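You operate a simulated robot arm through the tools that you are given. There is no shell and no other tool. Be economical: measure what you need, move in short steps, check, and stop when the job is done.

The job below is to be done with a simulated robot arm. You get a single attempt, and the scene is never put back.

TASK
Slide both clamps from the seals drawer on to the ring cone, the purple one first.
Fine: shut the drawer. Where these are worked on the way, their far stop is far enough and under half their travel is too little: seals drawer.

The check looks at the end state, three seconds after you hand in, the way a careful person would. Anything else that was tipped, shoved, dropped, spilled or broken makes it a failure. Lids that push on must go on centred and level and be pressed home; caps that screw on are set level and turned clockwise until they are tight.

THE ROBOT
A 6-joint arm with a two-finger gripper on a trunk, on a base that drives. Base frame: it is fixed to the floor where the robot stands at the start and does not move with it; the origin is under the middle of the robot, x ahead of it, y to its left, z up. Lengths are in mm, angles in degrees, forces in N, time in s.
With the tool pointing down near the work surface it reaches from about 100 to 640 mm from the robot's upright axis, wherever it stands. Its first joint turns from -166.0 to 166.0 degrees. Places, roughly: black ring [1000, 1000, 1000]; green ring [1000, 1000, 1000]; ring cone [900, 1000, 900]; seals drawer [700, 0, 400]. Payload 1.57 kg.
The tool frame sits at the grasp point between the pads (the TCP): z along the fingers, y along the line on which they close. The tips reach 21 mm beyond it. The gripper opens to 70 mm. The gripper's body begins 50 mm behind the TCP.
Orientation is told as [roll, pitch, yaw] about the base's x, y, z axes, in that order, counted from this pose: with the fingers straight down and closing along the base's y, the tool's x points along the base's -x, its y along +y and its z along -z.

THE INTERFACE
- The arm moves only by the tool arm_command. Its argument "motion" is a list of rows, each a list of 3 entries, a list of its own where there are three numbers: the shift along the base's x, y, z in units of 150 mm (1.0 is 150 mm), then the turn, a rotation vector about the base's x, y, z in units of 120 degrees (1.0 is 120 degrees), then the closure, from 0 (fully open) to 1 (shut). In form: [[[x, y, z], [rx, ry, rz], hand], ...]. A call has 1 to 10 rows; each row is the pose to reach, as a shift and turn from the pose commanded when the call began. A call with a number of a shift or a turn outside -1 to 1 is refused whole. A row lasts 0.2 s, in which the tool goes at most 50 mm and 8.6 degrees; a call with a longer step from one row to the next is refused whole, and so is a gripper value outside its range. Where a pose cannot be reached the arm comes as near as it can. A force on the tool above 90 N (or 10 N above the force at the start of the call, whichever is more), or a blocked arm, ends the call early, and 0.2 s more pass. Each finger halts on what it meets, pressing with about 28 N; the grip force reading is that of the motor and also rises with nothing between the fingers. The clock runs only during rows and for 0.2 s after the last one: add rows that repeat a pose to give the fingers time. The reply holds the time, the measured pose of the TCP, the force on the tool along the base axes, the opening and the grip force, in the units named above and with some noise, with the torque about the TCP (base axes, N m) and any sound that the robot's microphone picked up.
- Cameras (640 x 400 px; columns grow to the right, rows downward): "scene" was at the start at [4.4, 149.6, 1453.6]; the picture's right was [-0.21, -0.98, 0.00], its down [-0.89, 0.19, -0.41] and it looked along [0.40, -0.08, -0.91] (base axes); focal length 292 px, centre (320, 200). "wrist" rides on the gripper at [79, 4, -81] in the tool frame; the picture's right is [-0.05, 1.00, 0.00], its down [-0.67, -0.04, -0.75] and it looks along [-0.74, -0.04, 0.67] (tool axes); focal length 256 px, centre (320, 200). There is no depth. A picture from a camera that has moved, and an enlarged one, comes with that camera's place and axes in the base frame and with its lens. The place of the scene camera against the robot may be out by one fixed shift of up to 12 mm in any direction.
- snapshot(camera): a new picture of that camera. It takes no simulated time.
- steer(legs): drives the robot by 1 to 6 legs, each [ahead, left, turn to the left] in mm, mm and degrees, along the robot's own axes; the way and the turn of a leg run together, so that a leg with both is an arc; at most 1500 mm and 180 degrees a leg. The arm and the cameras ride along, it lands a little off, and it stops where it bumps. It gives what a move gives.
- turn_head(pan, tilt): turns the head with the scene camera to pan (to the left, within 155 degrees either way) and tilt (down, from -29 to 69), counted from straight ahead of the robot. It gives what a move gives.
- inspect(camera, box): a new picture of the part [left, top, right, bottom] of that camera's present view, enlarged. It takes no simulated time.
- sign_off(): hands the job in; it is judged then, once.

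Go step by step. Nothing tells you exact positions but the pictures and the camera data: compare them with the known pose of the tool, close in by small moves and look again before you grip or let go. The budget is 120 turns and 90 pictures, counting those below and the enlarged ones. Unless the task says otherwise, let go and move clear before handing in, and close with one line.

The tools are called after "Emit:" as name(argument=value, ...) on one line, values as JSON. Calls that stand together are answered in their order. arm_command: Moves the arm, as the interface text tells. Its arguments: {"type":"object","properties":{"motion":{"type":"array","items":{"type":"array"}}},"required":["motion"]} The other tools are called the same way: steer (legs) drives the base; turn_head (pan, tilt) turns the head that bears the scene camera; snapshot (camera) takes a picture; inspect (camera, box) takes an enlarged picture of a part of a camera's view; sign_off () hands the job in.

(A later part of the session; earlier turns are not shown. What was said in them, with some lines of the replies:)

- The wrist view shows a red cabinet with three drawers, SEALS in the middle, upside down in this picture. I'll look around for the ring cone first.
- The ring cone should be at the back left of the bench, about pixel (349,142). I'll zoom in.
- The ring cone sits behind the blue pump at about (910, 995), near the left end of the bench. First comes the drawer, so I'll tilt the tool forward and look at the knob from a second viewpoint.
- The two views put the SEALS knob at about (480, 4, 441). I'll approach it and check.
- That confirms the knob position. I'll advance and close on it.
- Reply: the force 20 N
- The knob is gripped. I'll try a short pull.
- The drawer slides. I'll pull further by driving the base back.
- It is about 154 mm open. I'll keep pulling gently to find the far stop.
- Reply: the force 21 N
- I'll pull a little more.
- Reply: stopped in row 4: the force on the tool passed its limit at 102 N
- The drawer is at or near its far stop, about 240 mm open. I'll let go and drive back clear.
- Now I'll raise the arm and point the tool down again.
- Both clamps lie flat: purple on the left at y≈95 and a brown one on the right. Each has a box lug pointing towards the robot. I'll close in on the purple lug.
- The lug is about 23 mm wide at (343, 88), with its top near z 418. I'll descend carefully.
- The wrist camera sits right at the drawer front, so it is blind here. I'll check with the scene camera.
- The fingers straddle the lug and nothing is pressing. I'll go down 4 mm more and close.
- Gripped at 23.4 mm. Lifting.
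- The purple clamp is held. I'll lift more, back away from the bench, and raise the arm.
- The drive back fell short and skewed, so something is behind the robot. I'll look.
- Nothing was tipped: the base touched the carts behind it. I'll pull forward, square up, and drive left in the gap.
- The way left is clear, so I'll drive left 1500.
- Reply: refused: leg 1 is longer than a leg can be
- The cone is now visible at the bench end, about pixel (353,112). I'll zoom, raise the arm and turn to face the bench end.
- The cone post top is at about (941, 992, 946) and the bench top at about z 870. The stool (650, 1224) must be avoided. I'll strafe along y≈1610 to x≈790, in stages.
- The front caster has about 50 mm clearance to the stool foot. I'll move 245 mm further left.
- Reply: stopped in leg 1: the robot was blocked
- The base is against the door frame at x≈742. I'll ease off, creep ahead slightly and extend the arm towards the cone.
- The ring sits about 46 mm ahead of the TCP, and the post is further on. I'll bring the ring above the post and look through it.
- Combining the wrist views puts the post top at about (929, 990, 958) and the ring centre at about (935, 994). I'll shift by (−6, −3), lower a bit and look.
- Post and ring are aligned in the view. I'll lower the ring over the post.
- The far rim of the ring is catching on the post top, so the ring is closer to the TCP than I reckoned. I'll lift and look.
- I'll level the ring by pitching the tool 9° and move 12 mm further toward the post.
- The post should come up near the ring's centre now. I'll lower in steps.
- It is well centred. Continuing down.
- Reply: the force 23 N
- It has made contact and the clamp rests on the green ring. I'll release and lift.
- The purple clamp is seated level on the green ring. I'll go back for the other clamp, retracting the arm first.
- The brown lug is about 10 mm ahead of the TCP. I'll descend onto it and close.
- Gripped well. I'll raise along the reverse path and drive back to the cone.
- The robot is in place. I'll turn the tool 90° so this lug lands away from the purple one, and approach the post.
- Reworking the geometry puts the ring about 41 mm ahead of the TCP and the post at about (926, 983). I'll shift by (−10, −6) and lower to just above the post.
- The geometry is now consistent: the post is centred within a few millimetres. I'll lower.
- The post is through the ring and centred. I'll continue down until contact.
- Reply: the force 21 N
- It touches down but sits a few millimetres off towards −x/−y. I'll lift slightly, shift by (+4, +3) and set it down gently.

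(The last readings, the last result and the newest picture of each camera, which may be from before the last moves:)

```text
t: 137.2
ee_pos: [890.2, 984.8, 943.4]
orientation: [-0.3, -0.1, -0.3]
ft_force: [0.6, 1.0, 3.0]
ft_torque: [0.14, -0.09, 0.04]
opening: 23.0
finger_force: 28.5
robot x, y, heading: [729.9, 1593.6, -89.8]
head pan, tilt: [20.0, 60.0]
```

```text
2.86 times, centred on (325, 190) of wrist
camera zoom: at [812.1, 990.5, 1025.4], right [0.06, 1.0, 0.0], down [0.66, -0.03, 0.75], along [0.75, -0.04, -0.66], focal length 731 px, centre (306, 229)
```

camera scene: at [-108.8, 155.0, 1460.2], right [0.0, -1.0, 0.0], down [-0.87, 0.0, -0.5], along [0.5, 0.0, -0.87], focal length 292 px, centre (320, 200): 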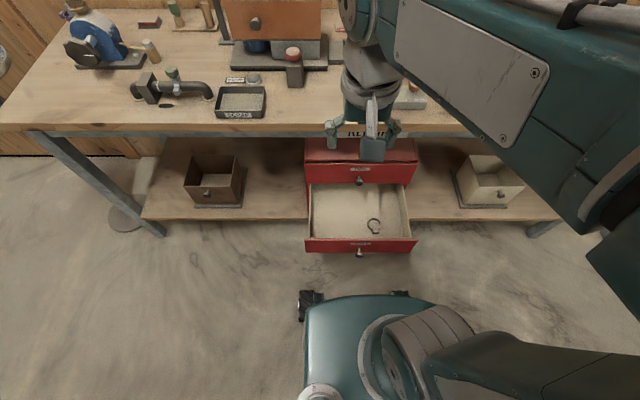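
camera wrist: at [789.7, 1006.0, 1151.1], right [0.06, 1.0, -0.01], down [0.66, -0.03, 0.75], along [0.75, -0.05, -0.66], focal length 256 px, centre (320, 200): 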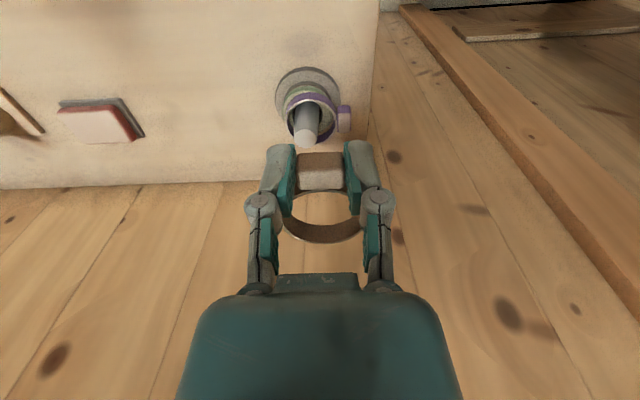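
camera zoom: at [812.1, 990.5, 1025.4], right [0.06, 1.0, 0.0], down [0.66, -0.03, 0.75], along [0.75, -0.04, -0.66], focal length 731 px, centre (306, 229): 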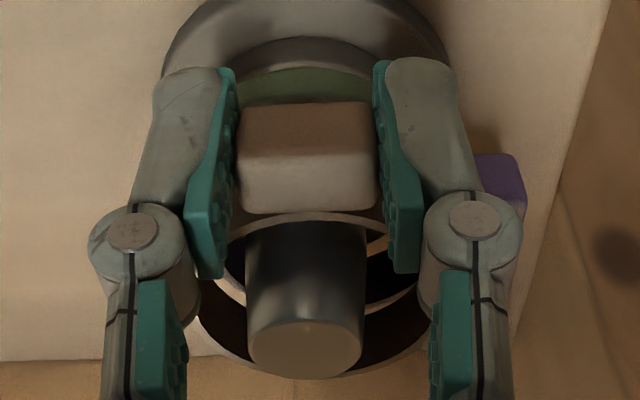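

Now it is near concentric with light contact at the lug side. I'll release.

Emit:
arm_command(motion=[[[0, 0, 0], [0, 0, 0], 0.75], [[0, 0, 0], [0, 0, 0], 0.5], [[0, 0, 0], [0, 0, 0], 0.2], [[0, 0, 0], [0, 0, 0], 0.1], [[0, 0, 0], [0, 0, 0], 0.1]])

Emit:
arm_command(motion=[[[-0.05, 0, 0.1], [0, 0, 0], 0.1], [[-0.15, 0, 0.3], [0, 0, 0], 0.1], [[-0.3, 0, 0.55], [0, 0, 0], 0.1], [[-0.4, 0, 0.75], [0, 0, 0], 0.1]])

Emit:
inspect(camera="scene", box=[370, 70, 430, 130])

Emit:
inspect(camera="wrist", box=[250, 50, 390, 170])

```text
t: 138.4
ee_pos: [891.1, 985.5, 944.2]
orientation: [-0.4, -0.2, -0.2]
ft_force: [0.5, -0.5, -0.2]
ft_torque: [0.04, 0.01, -0.03]
opening: 63.1
finger_force: 0.0
robot x, y, heading: [734.9, 1589.3, -89.7]
head pan, tilt: [20.0, 60.0]
```

```text
t: 139.4
ee_pos: [828.2, 985.7, 1055.6]
orientation: [-0.2, -0.2, -0.2]
ft_force: [0.5, 0.0, -0.1]
ft_torque: [0.03, -0.01, 0.03]
opening: 63.1
finger_force: 0.2
robot x, y, heading: [738.8, 1594.0, -89.6]
head pan, tilt: [20.0, 60.0]
```

```text
6.67 times, centred on (400, 100) of scene
camera zoom: at [915.8, 1597.2, 1460.2], right [-0.94, -0.35, 0.0], down [-0.3, 0.81, -0.5], along [0.17, -0.47, -0.87], focal length 1950 px, centre (-213, 867)
```

zoom: 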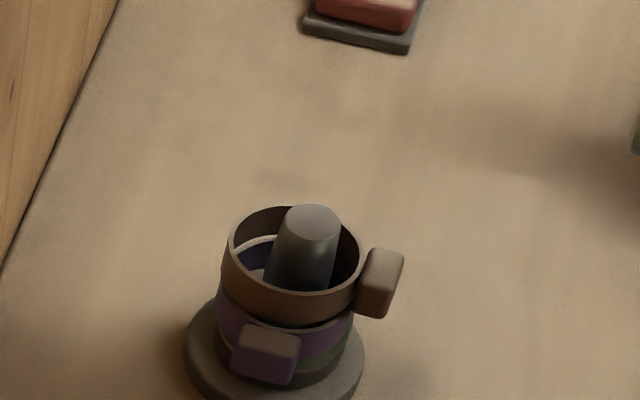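

```text
3.33 times, centred on (320, 110) of wrist
camera zoom: at [751.1, 991.2, 1137.6], right [0.06, 1.0, 0.0], down [0.66, -0.04, 0.75], along [0.75, -0.04, -0.66], focal length 853 px, centre (320, 500)
```

zoom: 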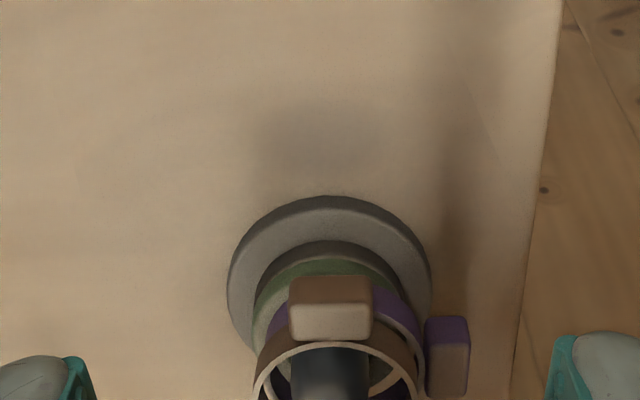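

Emit:
inspect(camera="wrist", box=[270, 100, 370, 190])

```text
4.44 times, centred on (320, 145) of wrist
camera zoom: at [751.1, 991.2, 1137.6], right [0.06, 1.0, 0.0], down [0.66, -0.04, 0.75], along [0.75, -0.04, -0.66], focal length 1138 px, centre (320, 444)
```

zoom: 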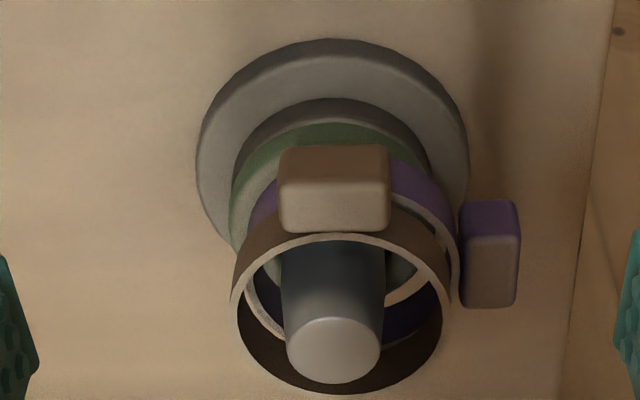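

Both clamps are around the post, with purple under brown. Now I'll retract, turn the tool back and go to shut the drawer.

Emit:
arm_command(motion=[[[-0.05, 0.0, 0.25], [0, 0, 0], 0.1], [[-0.05, 0.1, 0.5], [0, 0, -0.0667], 0.1], [[-0.05, 0.2, 0.55], [0, 0, -0.1333], 0.1], [[-0.05, 0.3, 0.55], [0, 0, -0.2], 0.1], [[-0.05, 0.45, 0.55], [0, 0, -0.2667], 0.1], [[-0.05, 0.6, 0.55], [0, 0, -0.3333], 0.1], [[0, 0.7, 0.55], [0, 0, -0.4], 0.1], [[0, 0.8, 0.55], [0, 0, -0.4667], 0.1], [[0, 0.9, 0.55], [0, 0, -0.5333], 0.1], [[0, 1.0, 0.55], [0, 0, -0.6], 0.1]])

Emit:
arm_command(motion=[[[0, 0.25, 0], [0, 0, -0.05], 1], [[0, 0.5, 0], [0, 0, -0.1], 1], [[0, 0.75, 0], [0, 0, -0.15], 1], [[0, 1.0, 0], [0, 0, -0.15], 1]])

Emit:
steer(legs=[[-20, 0, 0], [0, -970, 0], [0, 0, 90]])

Emit:
steer(legs=[[0, -1300, 0]])

```text
t: 141.6
ee_pos: [830.0, 1135.7, 1139.8]
orientation: [-0.4, -0.3, -72.3]
ft_force: [0.5, -0.4, 0.5]
ft_torque: [0.02, -0.04, -0.01]
opening: 63.2
finger_force: 0.1
robot x, y, heading: [737.3, 1596.8, -89.7]
head pan, tilt: [20.0, 60.0]
```

```text
t: 142.6
ee_pos: [829.1, 1288.9, 1139.0]
orientation: [-0.4, -0.2, -90.2]
ft_force: [-0.9, -0.1, 0.6]
ft_torque: [0.04, 0.0, 0.0]
opening: 0.0
finger_force: 28.3
robot x, y, heading: [731.8, 1592.7, -89.9]
head pan, tilt: [20.0, 60.0]
```

```text
t: 151.9
ee_pos: [58.6, 1698.2, 1139.4]
orientation: [-0.3, -0.2, 1.9]
ft_force: [0.4, 0.8, -0.2]
ft_torque: [0.02, 0.0, 0.0]
opening: 0.0
finger_force: 28.0
robot x, y, heading: [-241.1, 1592.9, 2.4]
head pan, tilt: [20.0, 60.0]
```

```text
t: 158.5
ee_pos: [105.6, 375.2, 1140.1]
orientation: [-0.4, -0.1, 1.2]
ft_force: [-0.1, -0.7, -0.1]
ft_torque: [0.0, -0.01, 0.01]
opening: 0.0
finger_force: 28.1
robot x, y, heading: [-199.6, 271.0, 1.8]
head pan, tilt: [20.0, 60.0]
```

Emit:
steer(legs=[[0, 0, -1.8], [-60, -268, 0]])

Emit:
arm_command(motion=[[[0, -0.15, -0.25], [0, 0, 0], 1], [[0, -0.3, -0.5], [0, 0, 0], 1], [[0, -0.45, -0.75], [0, 0, 0], 1], [[0.0, -0.6, -1.0], [0, 0, 0], 1]])

Emit:
arm_command(motion=[[[0, 0, -0.25], [0, 0, 0], 1], [[0, 0, -0.5], [0, 0, 0], 1], [[0, 0, -0.75], [0, 0, 0], 1], [[0, 0, -1.0], [0, 0, 0], 1]])

Emit:
arm_command(motion=[[[0, 0, -0.25], [0, 0, 0], 1], [[0, 0, -0.5], [0, 0, 0], 1], [[0, 0, -0.75], [0, 0, 0], 1], [[0, 0, -1.0], [0, 0, 0], 1]])

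Emit:
turn_head(pan=0, tilt=60)

Emit:
snapshot(camera="scene")

```text
t: 160.8
ee_pos: [48.8, 111.9, 1138.6]
orientation: [-0.6, -0.2, -0.2]
ft_force: [0.5, 1.2, 0.2]
ft_torque: [0.03, 0.03, -0.01]
opening: 0.2
finger_force: 28.1
robot x, y, heading: [-259.9, 8.7, 0.2]
head pan, tilt: [20.0, 60.0]
```

```text
t: 161.8
ee_pos: [50.1, 7.7, 991.3]
orientation: [-0.1, -0.3, -0.1]
ft_force: [0.5, 0.6, -0.1]
ft_torque: [0.01, -0.04, 0.01]
opening: 0.0
finger_force: 27.8
robot x, y, heading: [-258.0, 11.8, 0.4]
head pan, tilt: [20.0, 60.0]
```

```text
t: 162.8
ee_pos: [49.5, 11.4, 839.8]
orientation: [-0.2, -0.2, -0.1]
ft_force: [-0.2, 0.0, -0.2]
ft_torque: [-0.01, -0.01, 0.02]
opening: 0.0
finger_force: 28.4
robot x, y, heading: [-257.4, 10.2, 0.2]
head pan, tilt: [20.0, 60.0]
```

```text
t: 163.8
ee_pos: [46.1, 11.9, 688.8]
orientation: [-0.4, -0.4, -0.1]
ft_force: [0.6, 0.3, -0.3]
ft_torque: [0.01, -0.01, -0.02]
opening: 0.0
finger_force: 28.2
robot x, y, heading: [-257.4, 9.9, 0.3]
head pan, tilt: [20.0, 60.0]
```

```text
t: 164.7
ee_pos: [48.0, 12.5, 688.8]
orientation: [-0.2, -0.1, 0.0]
ft_force: [0.4, -0.2, 0.5]
ft_torque: [0.02, -0.01, 0.02]
opening: 0.1
finger_force: 27.9
robot x, y, heading: [-256.1, 11.5, 0.4]
head pan, tilt: [0.0, 60.0]
```

```text
18 pictures are left
camera scene: at [-246.2, 172.7, 1460.2], right [0.01, -1.0, 0.0], down [-0.87, -0.01, -0.5], along [0.5, 0.0, -0.87], focal length 292 px, centre (320, 200)
```

scene: 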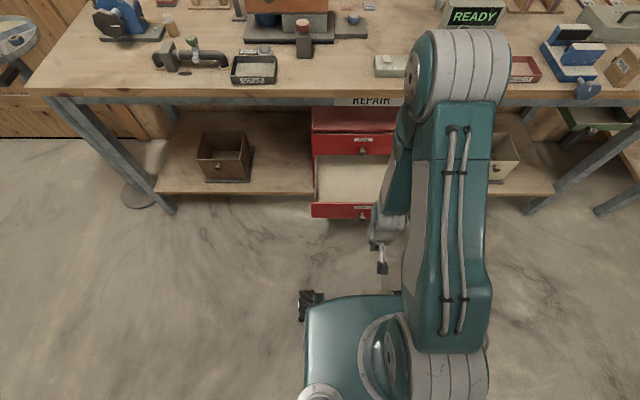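

Emit:
arm_command(motion=[[[0, 0, -0.1], [0, -0.0667, 0], 1], [[0, 0, -0.2], [0, -0.1333, 0], 1], [[0, 0, -0.3], [0, -0.2, 0], 1], [[0, 0, -0.4], [0, -0.2667, 0], 1], [[0, 0, -0.5], [0, -0.3333, 0], 1], [[0, 0, -0.6], [0, -0.4, 0], 1], [[0, 0, -0.7], [0, -0.4667, 0], 1], [[0, 0, -0.8], [0, -0.5333, 0], 1], [[0, 0, -0.9], [0, -0.6, 0], 1], [[0, 0, -1.0], [0, -0.65, 0], 1]])

Emit:
arm_command(motion=[[[0.1, 0, -0.2], [0, 0, 0], 1], [[0.2, -0.04, -0.4], [0, 0, 0], 1], [[0.3, -0.05, -0.64], [0, 0, 0], 1]])

Emit:
snapshot(camera="wrist")

```text
t: 166.8
ee_pos: [74.8, 54.1, 522.3]
orientation: [-0.7, -77.6, 0.0]
ft_force: [-0.8, 0.0, -0.7]
ft_torque: [-0.02, -0.02, -0.01]
opening: 0.1
finger_force: 28.4
out of reach, approached as far as the arm can: row 9, 10
robot x, y, heading: [-257.2, 14.2, 0.4]
head pan, tilt: [0.0, 60.0]
```

```text
t: 167.7
ee_pos: [106.7, 49.9, 449.2]
orientation: [-2.7, -74.6, 3.1]
ft_force: [0.5, -0.7, 0.0]
ft_torque: [0.02, -0.02, -0.02]
opening: 0.0
finger_force: 28.1
robot x, y, heading: [-260.4, 11.6, 0.2]
head pan, tilt: [0.0, 60.0]
```

```text
17 pictures are left
camera wrist: at [9.1, 52.5, 394.2], right [0.0, 1.0, 0.04], down [-0.54, -0.03, 0.84], along [0.84, -0.02, 0.54], focal length 256 px, centre (320, 200)
```

wrist: 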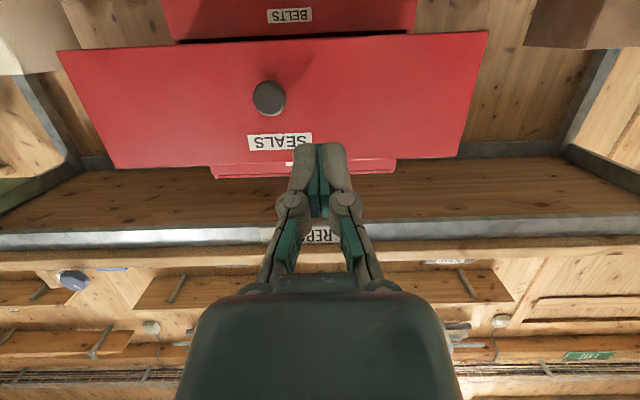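

Emit:
arm_command(motion=[[[0.15, -0.1, -0.02], [0, 0, 0], 1], [[0.25, -0.2, -0.04], [0, 0, 0], 1], [[0.33, -0.29, -0.05], [0, 0, 0], 1]])

Emit:
snapshot(camera="wrist")

```text
t: 168.0
ee_pos: [110.5, 43.9, 446.0]
orientation: [-2.3, -73.3, 3.3]
ft_force: [0.3, -0.3, 0.4]
ft_torque: [0.0, -0.02, -0.01]
opening: 0.0
finger_force: 27.8
robot x, y, heading: [-256.3, 12.8, 0.4]
head pan, tilt: [0.0, 60.0]
stopped in row 1: the arm was blocked; the commanded pose is now the measured one
```

```text
16 pictures are left
camera wrist: at [11.0, 46.9, 393.5], right [0.0, 1.0, 0.04], down [-0.52, -0.03, 0.85], along [0.85, -0.02, 0.52], focal length 256 px, centre (320, 200)
```

wrist: 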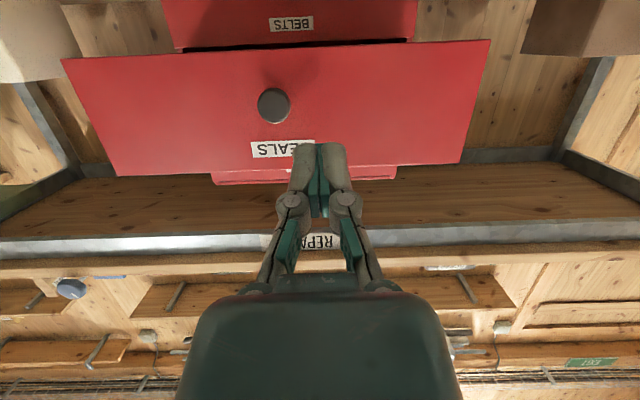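

The arm is awkward near its singular posture. I'll try going up and forward first.

Emit:
arm_command(motion=[[[0.05, 0, 0.1], [0, 0, 0], 1], [[0.12, 0, 0.2], [0, 0, 0], 1], [[0.22, 0, 0.28], [0, 0, 0], 1], [[0.35, -0.05, 0.3], [0, 0, 0], 1]])

```text
t: 169.0
ee_pos: [160.1, 37.9, 489.6]
orientation: [-2.2, -73.2, 3.3]
ft_force: [0.4, 0.7, 0.4]
ft_torque: [-0.01, -0.01, 0.01]
opening: 0.0
finger_force: 27.9
robot x, y, heading: [-258.0, 12.0, 0.4]
head pan, tilt: [0.0, 60.0]
```

Emit:
arm_command(motion=[[[0.1, -0.08, -0.04], [0, 0, 0], 1], [[0.14, -0.16, -0.14], [0, 0, 0], 1], [[0.14, -0.22, -0.24], [0, 0, 0], 1], [[0.14, -0.22, -0.32], [0, 0, 0], 1]])

Emit:
snapshot(camera="wrist")

```text
t: 170.0
ee_pos: [181.7, 7.0, 442.8]
orientation: [-2.3, -73.3, 3.3]
ft_force: [0.8, -0.3, 1.0]
ft_torque: [-0.02, 0.01, -0.01]
opening: 0.0
finger_force: 28.0
robot x, y, heading: [-258.7, 12.0, 0.5]
head pan, tilt: [0.0, 60.0]
```

```text
15 pictures are left
camera wrist: at [83.5, 7.9, 389.7], right [0.0, 1.0, 0.04], down [-0.52, -0.04, 0.85], along [0.85, -0.02, 0.52], focal length 256 px, centre (320, 200)
```

wrist: 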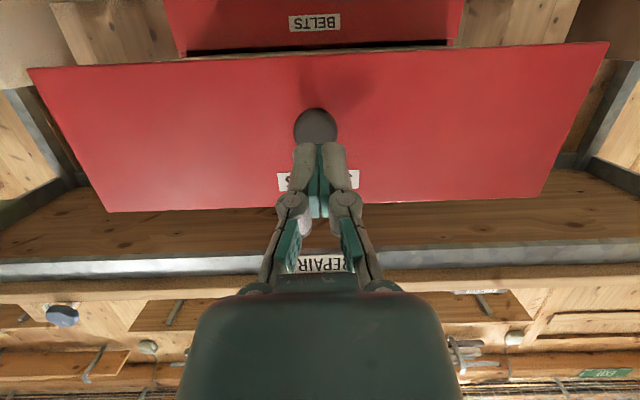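

The fingertips are lined up with the knob. I'll drive forward to push the drawer in.

Emit:
steer(legs=[[150, 0, -0.4]])

Emit:
snapshot(camera="wrist")

```text
t: 171.4
ee_pos: [333.7, 2.5, 442.0]
orientation: [-2.4, -73.4, 2.9]
ft_force: [-0.8, 0.1, 0.8]
ft_torque: [-0.03, 0.01, -0.01]
opening: 0.0
finger_force: 28.7
robot x, y, heading: [-110.6, 10.1, -0.4]
head pan, tilt: [0.0, 60.0]
```

```text
14 pictures are left
camera wrist: at [233.8, 5.4, 389.8], right [0.0, 1.0, 0.04], down [-0.52, -0.03, 0.85], along [0.85, -0.02, 0.52], focal length 256 px, centre (320, 200)
```

wrist: 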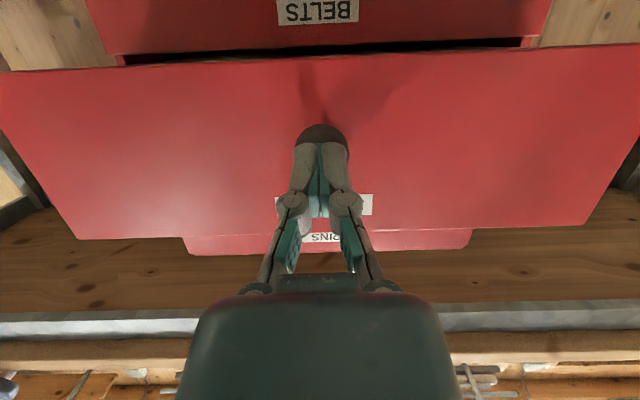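

The drawer is moving in, contact at the knob. I'll continue.

Emit:
steer(legs=[[75, 0, 0]])

Emit:
arm_command(motion=[[[0.08, 0, 0], [0, 0, 0], 1], [[0.16, 0, 0], [0, 0, 0], 1], [[0.24, 0, 0], [0, 0, 0], 1]])

Emit:
snapshot(camera="wrist")

```text
t: 172.4
ee_pos: [406.7, 2.8, 442.7]
orientation: [-2.2, -73.4, 2.9]
ft_force: [-0.3, -1.0, -0.2]
ft_torque: [0.0, -0.01, 0.01]
opening: 0.0
finger_force: 28.2
robot x, y, heading: [-29.7, 12.6, 0.0]
head pan, tilt: [0.0, 60.0]
```

```text
t: 173.2
ee_pos: [445.5, 2.8, 442.7]
orientation: [-2.3, -73.4, 2.8]
ft_force: [-2.0, 0.4, 1.4]
ft_torque: [-0.02, -0.02, -0.01]
opening: 0.2
finger_force: 28.4
robot x, y, heading: [-30.9, 12.5, 0.0]
head pan, tilt: [0.0, 60.0]
```

```text
13 pictures are left
camera wrist: at [345.4, 4.9, 390.1], right [0.0, 1.0, 0.04], down [-0.52, -0.03, 0.85], along [0.85, -0.02, 0.52], focal length 256 px, centre (320, 200)
```

wrist: 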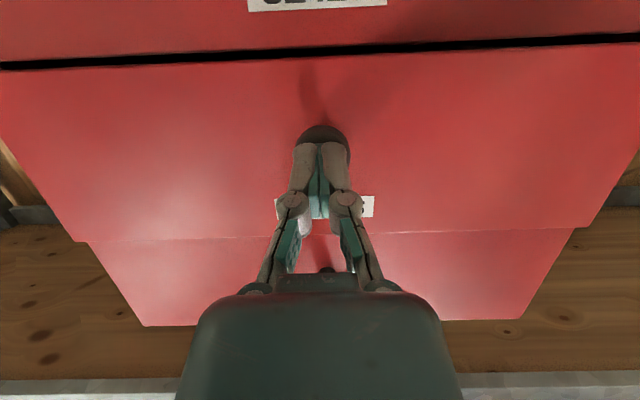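

Emit:
arm_command(motion=[[[0.03, 0, 0], [0, 0, 0], 1], [[0.06, 0, 0], [0, 0, 0], 1], [[0.09, 0, 0], [0, 0, 0], 1], [[0.12, 0, 0], [0, 0, 0], 1], [[0.15, 0, 0], [0, 0, 0], 1], [[0.18, 0, 0], [0, 0, 0], 1]])

Emit:
snapshot(camera="wrist")

```text
t: 174.3
ee_pos: [452.9, 3.0, 440.1]
orientation: [-2.0, -72.5, 2.6]
ft_force: [-8.0, 0.4, 3.6]
ft_torque: [-0.02, -0.06, -0.04]
opening: 0.0
finger_force: 28.5
robot x, y, heading: [-35.7, 8.4, 0.2]
head pan, tilt: [0.0, 60.0]
stopped in row 5: the force on the tool passed its limit at 96 N (the readings are from after the stop); the commanded pose is now the measured one
```

```text
12 pictures are left
camera wrist: at [352.7, 5.4, 387.9], right [0.0, 1.0, 0.04], down [-0.51, -0.03, 0.86], along [0.86, -0.02, 0.51], focal length 256 px, centre (320, 200)
```

wrist: 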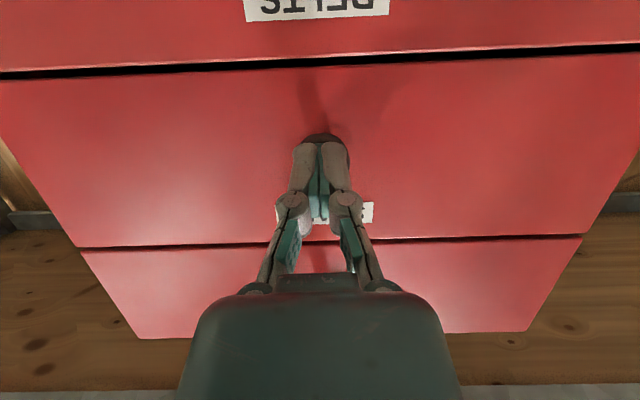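

The drawer is fully home and flush. I'll back off and check that it stays shut.

Emit:
arm_command(motion=[[[-0.1, 0, 0], [0, 0, 0], 1], [[-0.3, 0, 0.05], [0, 0, 0], 1], [[-0.5, 0, 0.1], [0, 0, 0], 1]])

Emit:
steer(legs=[[-200, 0, 0]])

Emit:
snapshot(camera="wrist")

Emit:
turn_head(pan=40, tilt=35)

Emit:
snapshot(camera="scene")

```text
t: 175.1
ee_pos: [378.9, 3.2, 454.4]
orientation: [-2.1, -72.8, 2.7]
ft_force: [-0.5, 0.0, 0.2]
ft_torque: [-0.01, 0.02, -0.04]
opening: 0.2
finger_force: 29.2
robot x, y, heading: [-35.1, 10.8, -0.1]
head pan, tilt: [0.0, 60.0]
```

```text
t: 176.7
ee_pos: [179.2, 3.7, 454.2]
orientation: [-2.1, -72.7, 2.6]
ft_force: [0.1, -0.2, -0.4]
ft_torque: [-0.03, 0.0, 0.02]
opening: 0.0
finger_force: 28.9
robot x, y, heading: [-235.5, 11.6, -0.3]
head pan, tilt: [0.0, 60.0]
```

```text
11 pictures are left
camera wrist: at [79.0, 6.9, 402.9], right [0.01, 1.0, 0.04], down [-0.51, -0.03, 0.86], along [0.86, -0.02, 0.51], focal length 256 px, centre (320, 200)
```

wrist: 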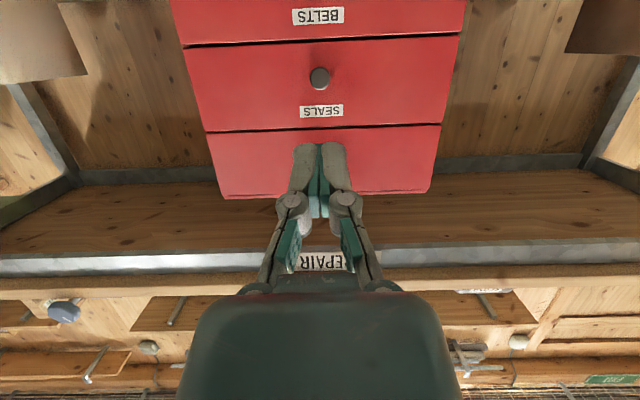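

```text
t: 177.7
ee_pos: [177.9, 4.6, 455.1]
orientation: [-2.1, -72.7, 2.7]
ft_force: [-0.7, 0.0, 0.2]
ft_torque: [0.01, -0.03, 0.02]
opening: 0.2
finger_force: 28.8
robot x, y, heading: [-236.0, 14.5, 0.1]
head pan, tilt: [40.0, 35.0]
```

```text
10 pictures are left
camera scene: at [-219.6, 230.0, 1494.4], right [0.64, -0.77, 0.0], down [-0.44, -0.37, -0.82], along [0.63, 0.52, -0.58], focal length 292 px, centre (320, 200)
```

scene: 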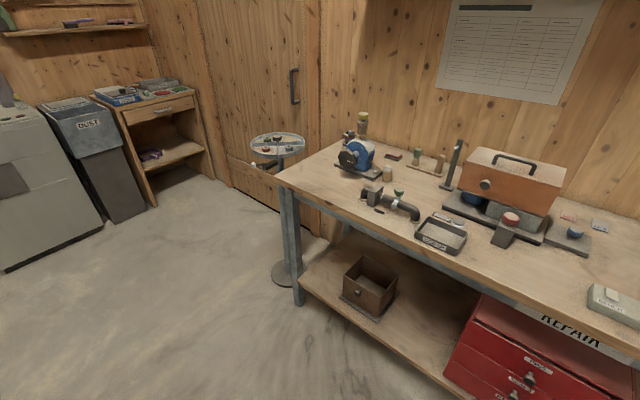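

The drawer is shut, the rest of the bench and the stool look untouched, and both clamps are on the cone. I'm handing in.

Emit:
sign_off()

```text
The job is handed in.
```

Both clamps are on the ring cone, purple first with the brown one on top (a few millimetres off-centre from each other). The seals drawer is shut, and I handed the job in. While backing away from the bench early on, the base bumped the carts behind it; I saw nothing tipped.
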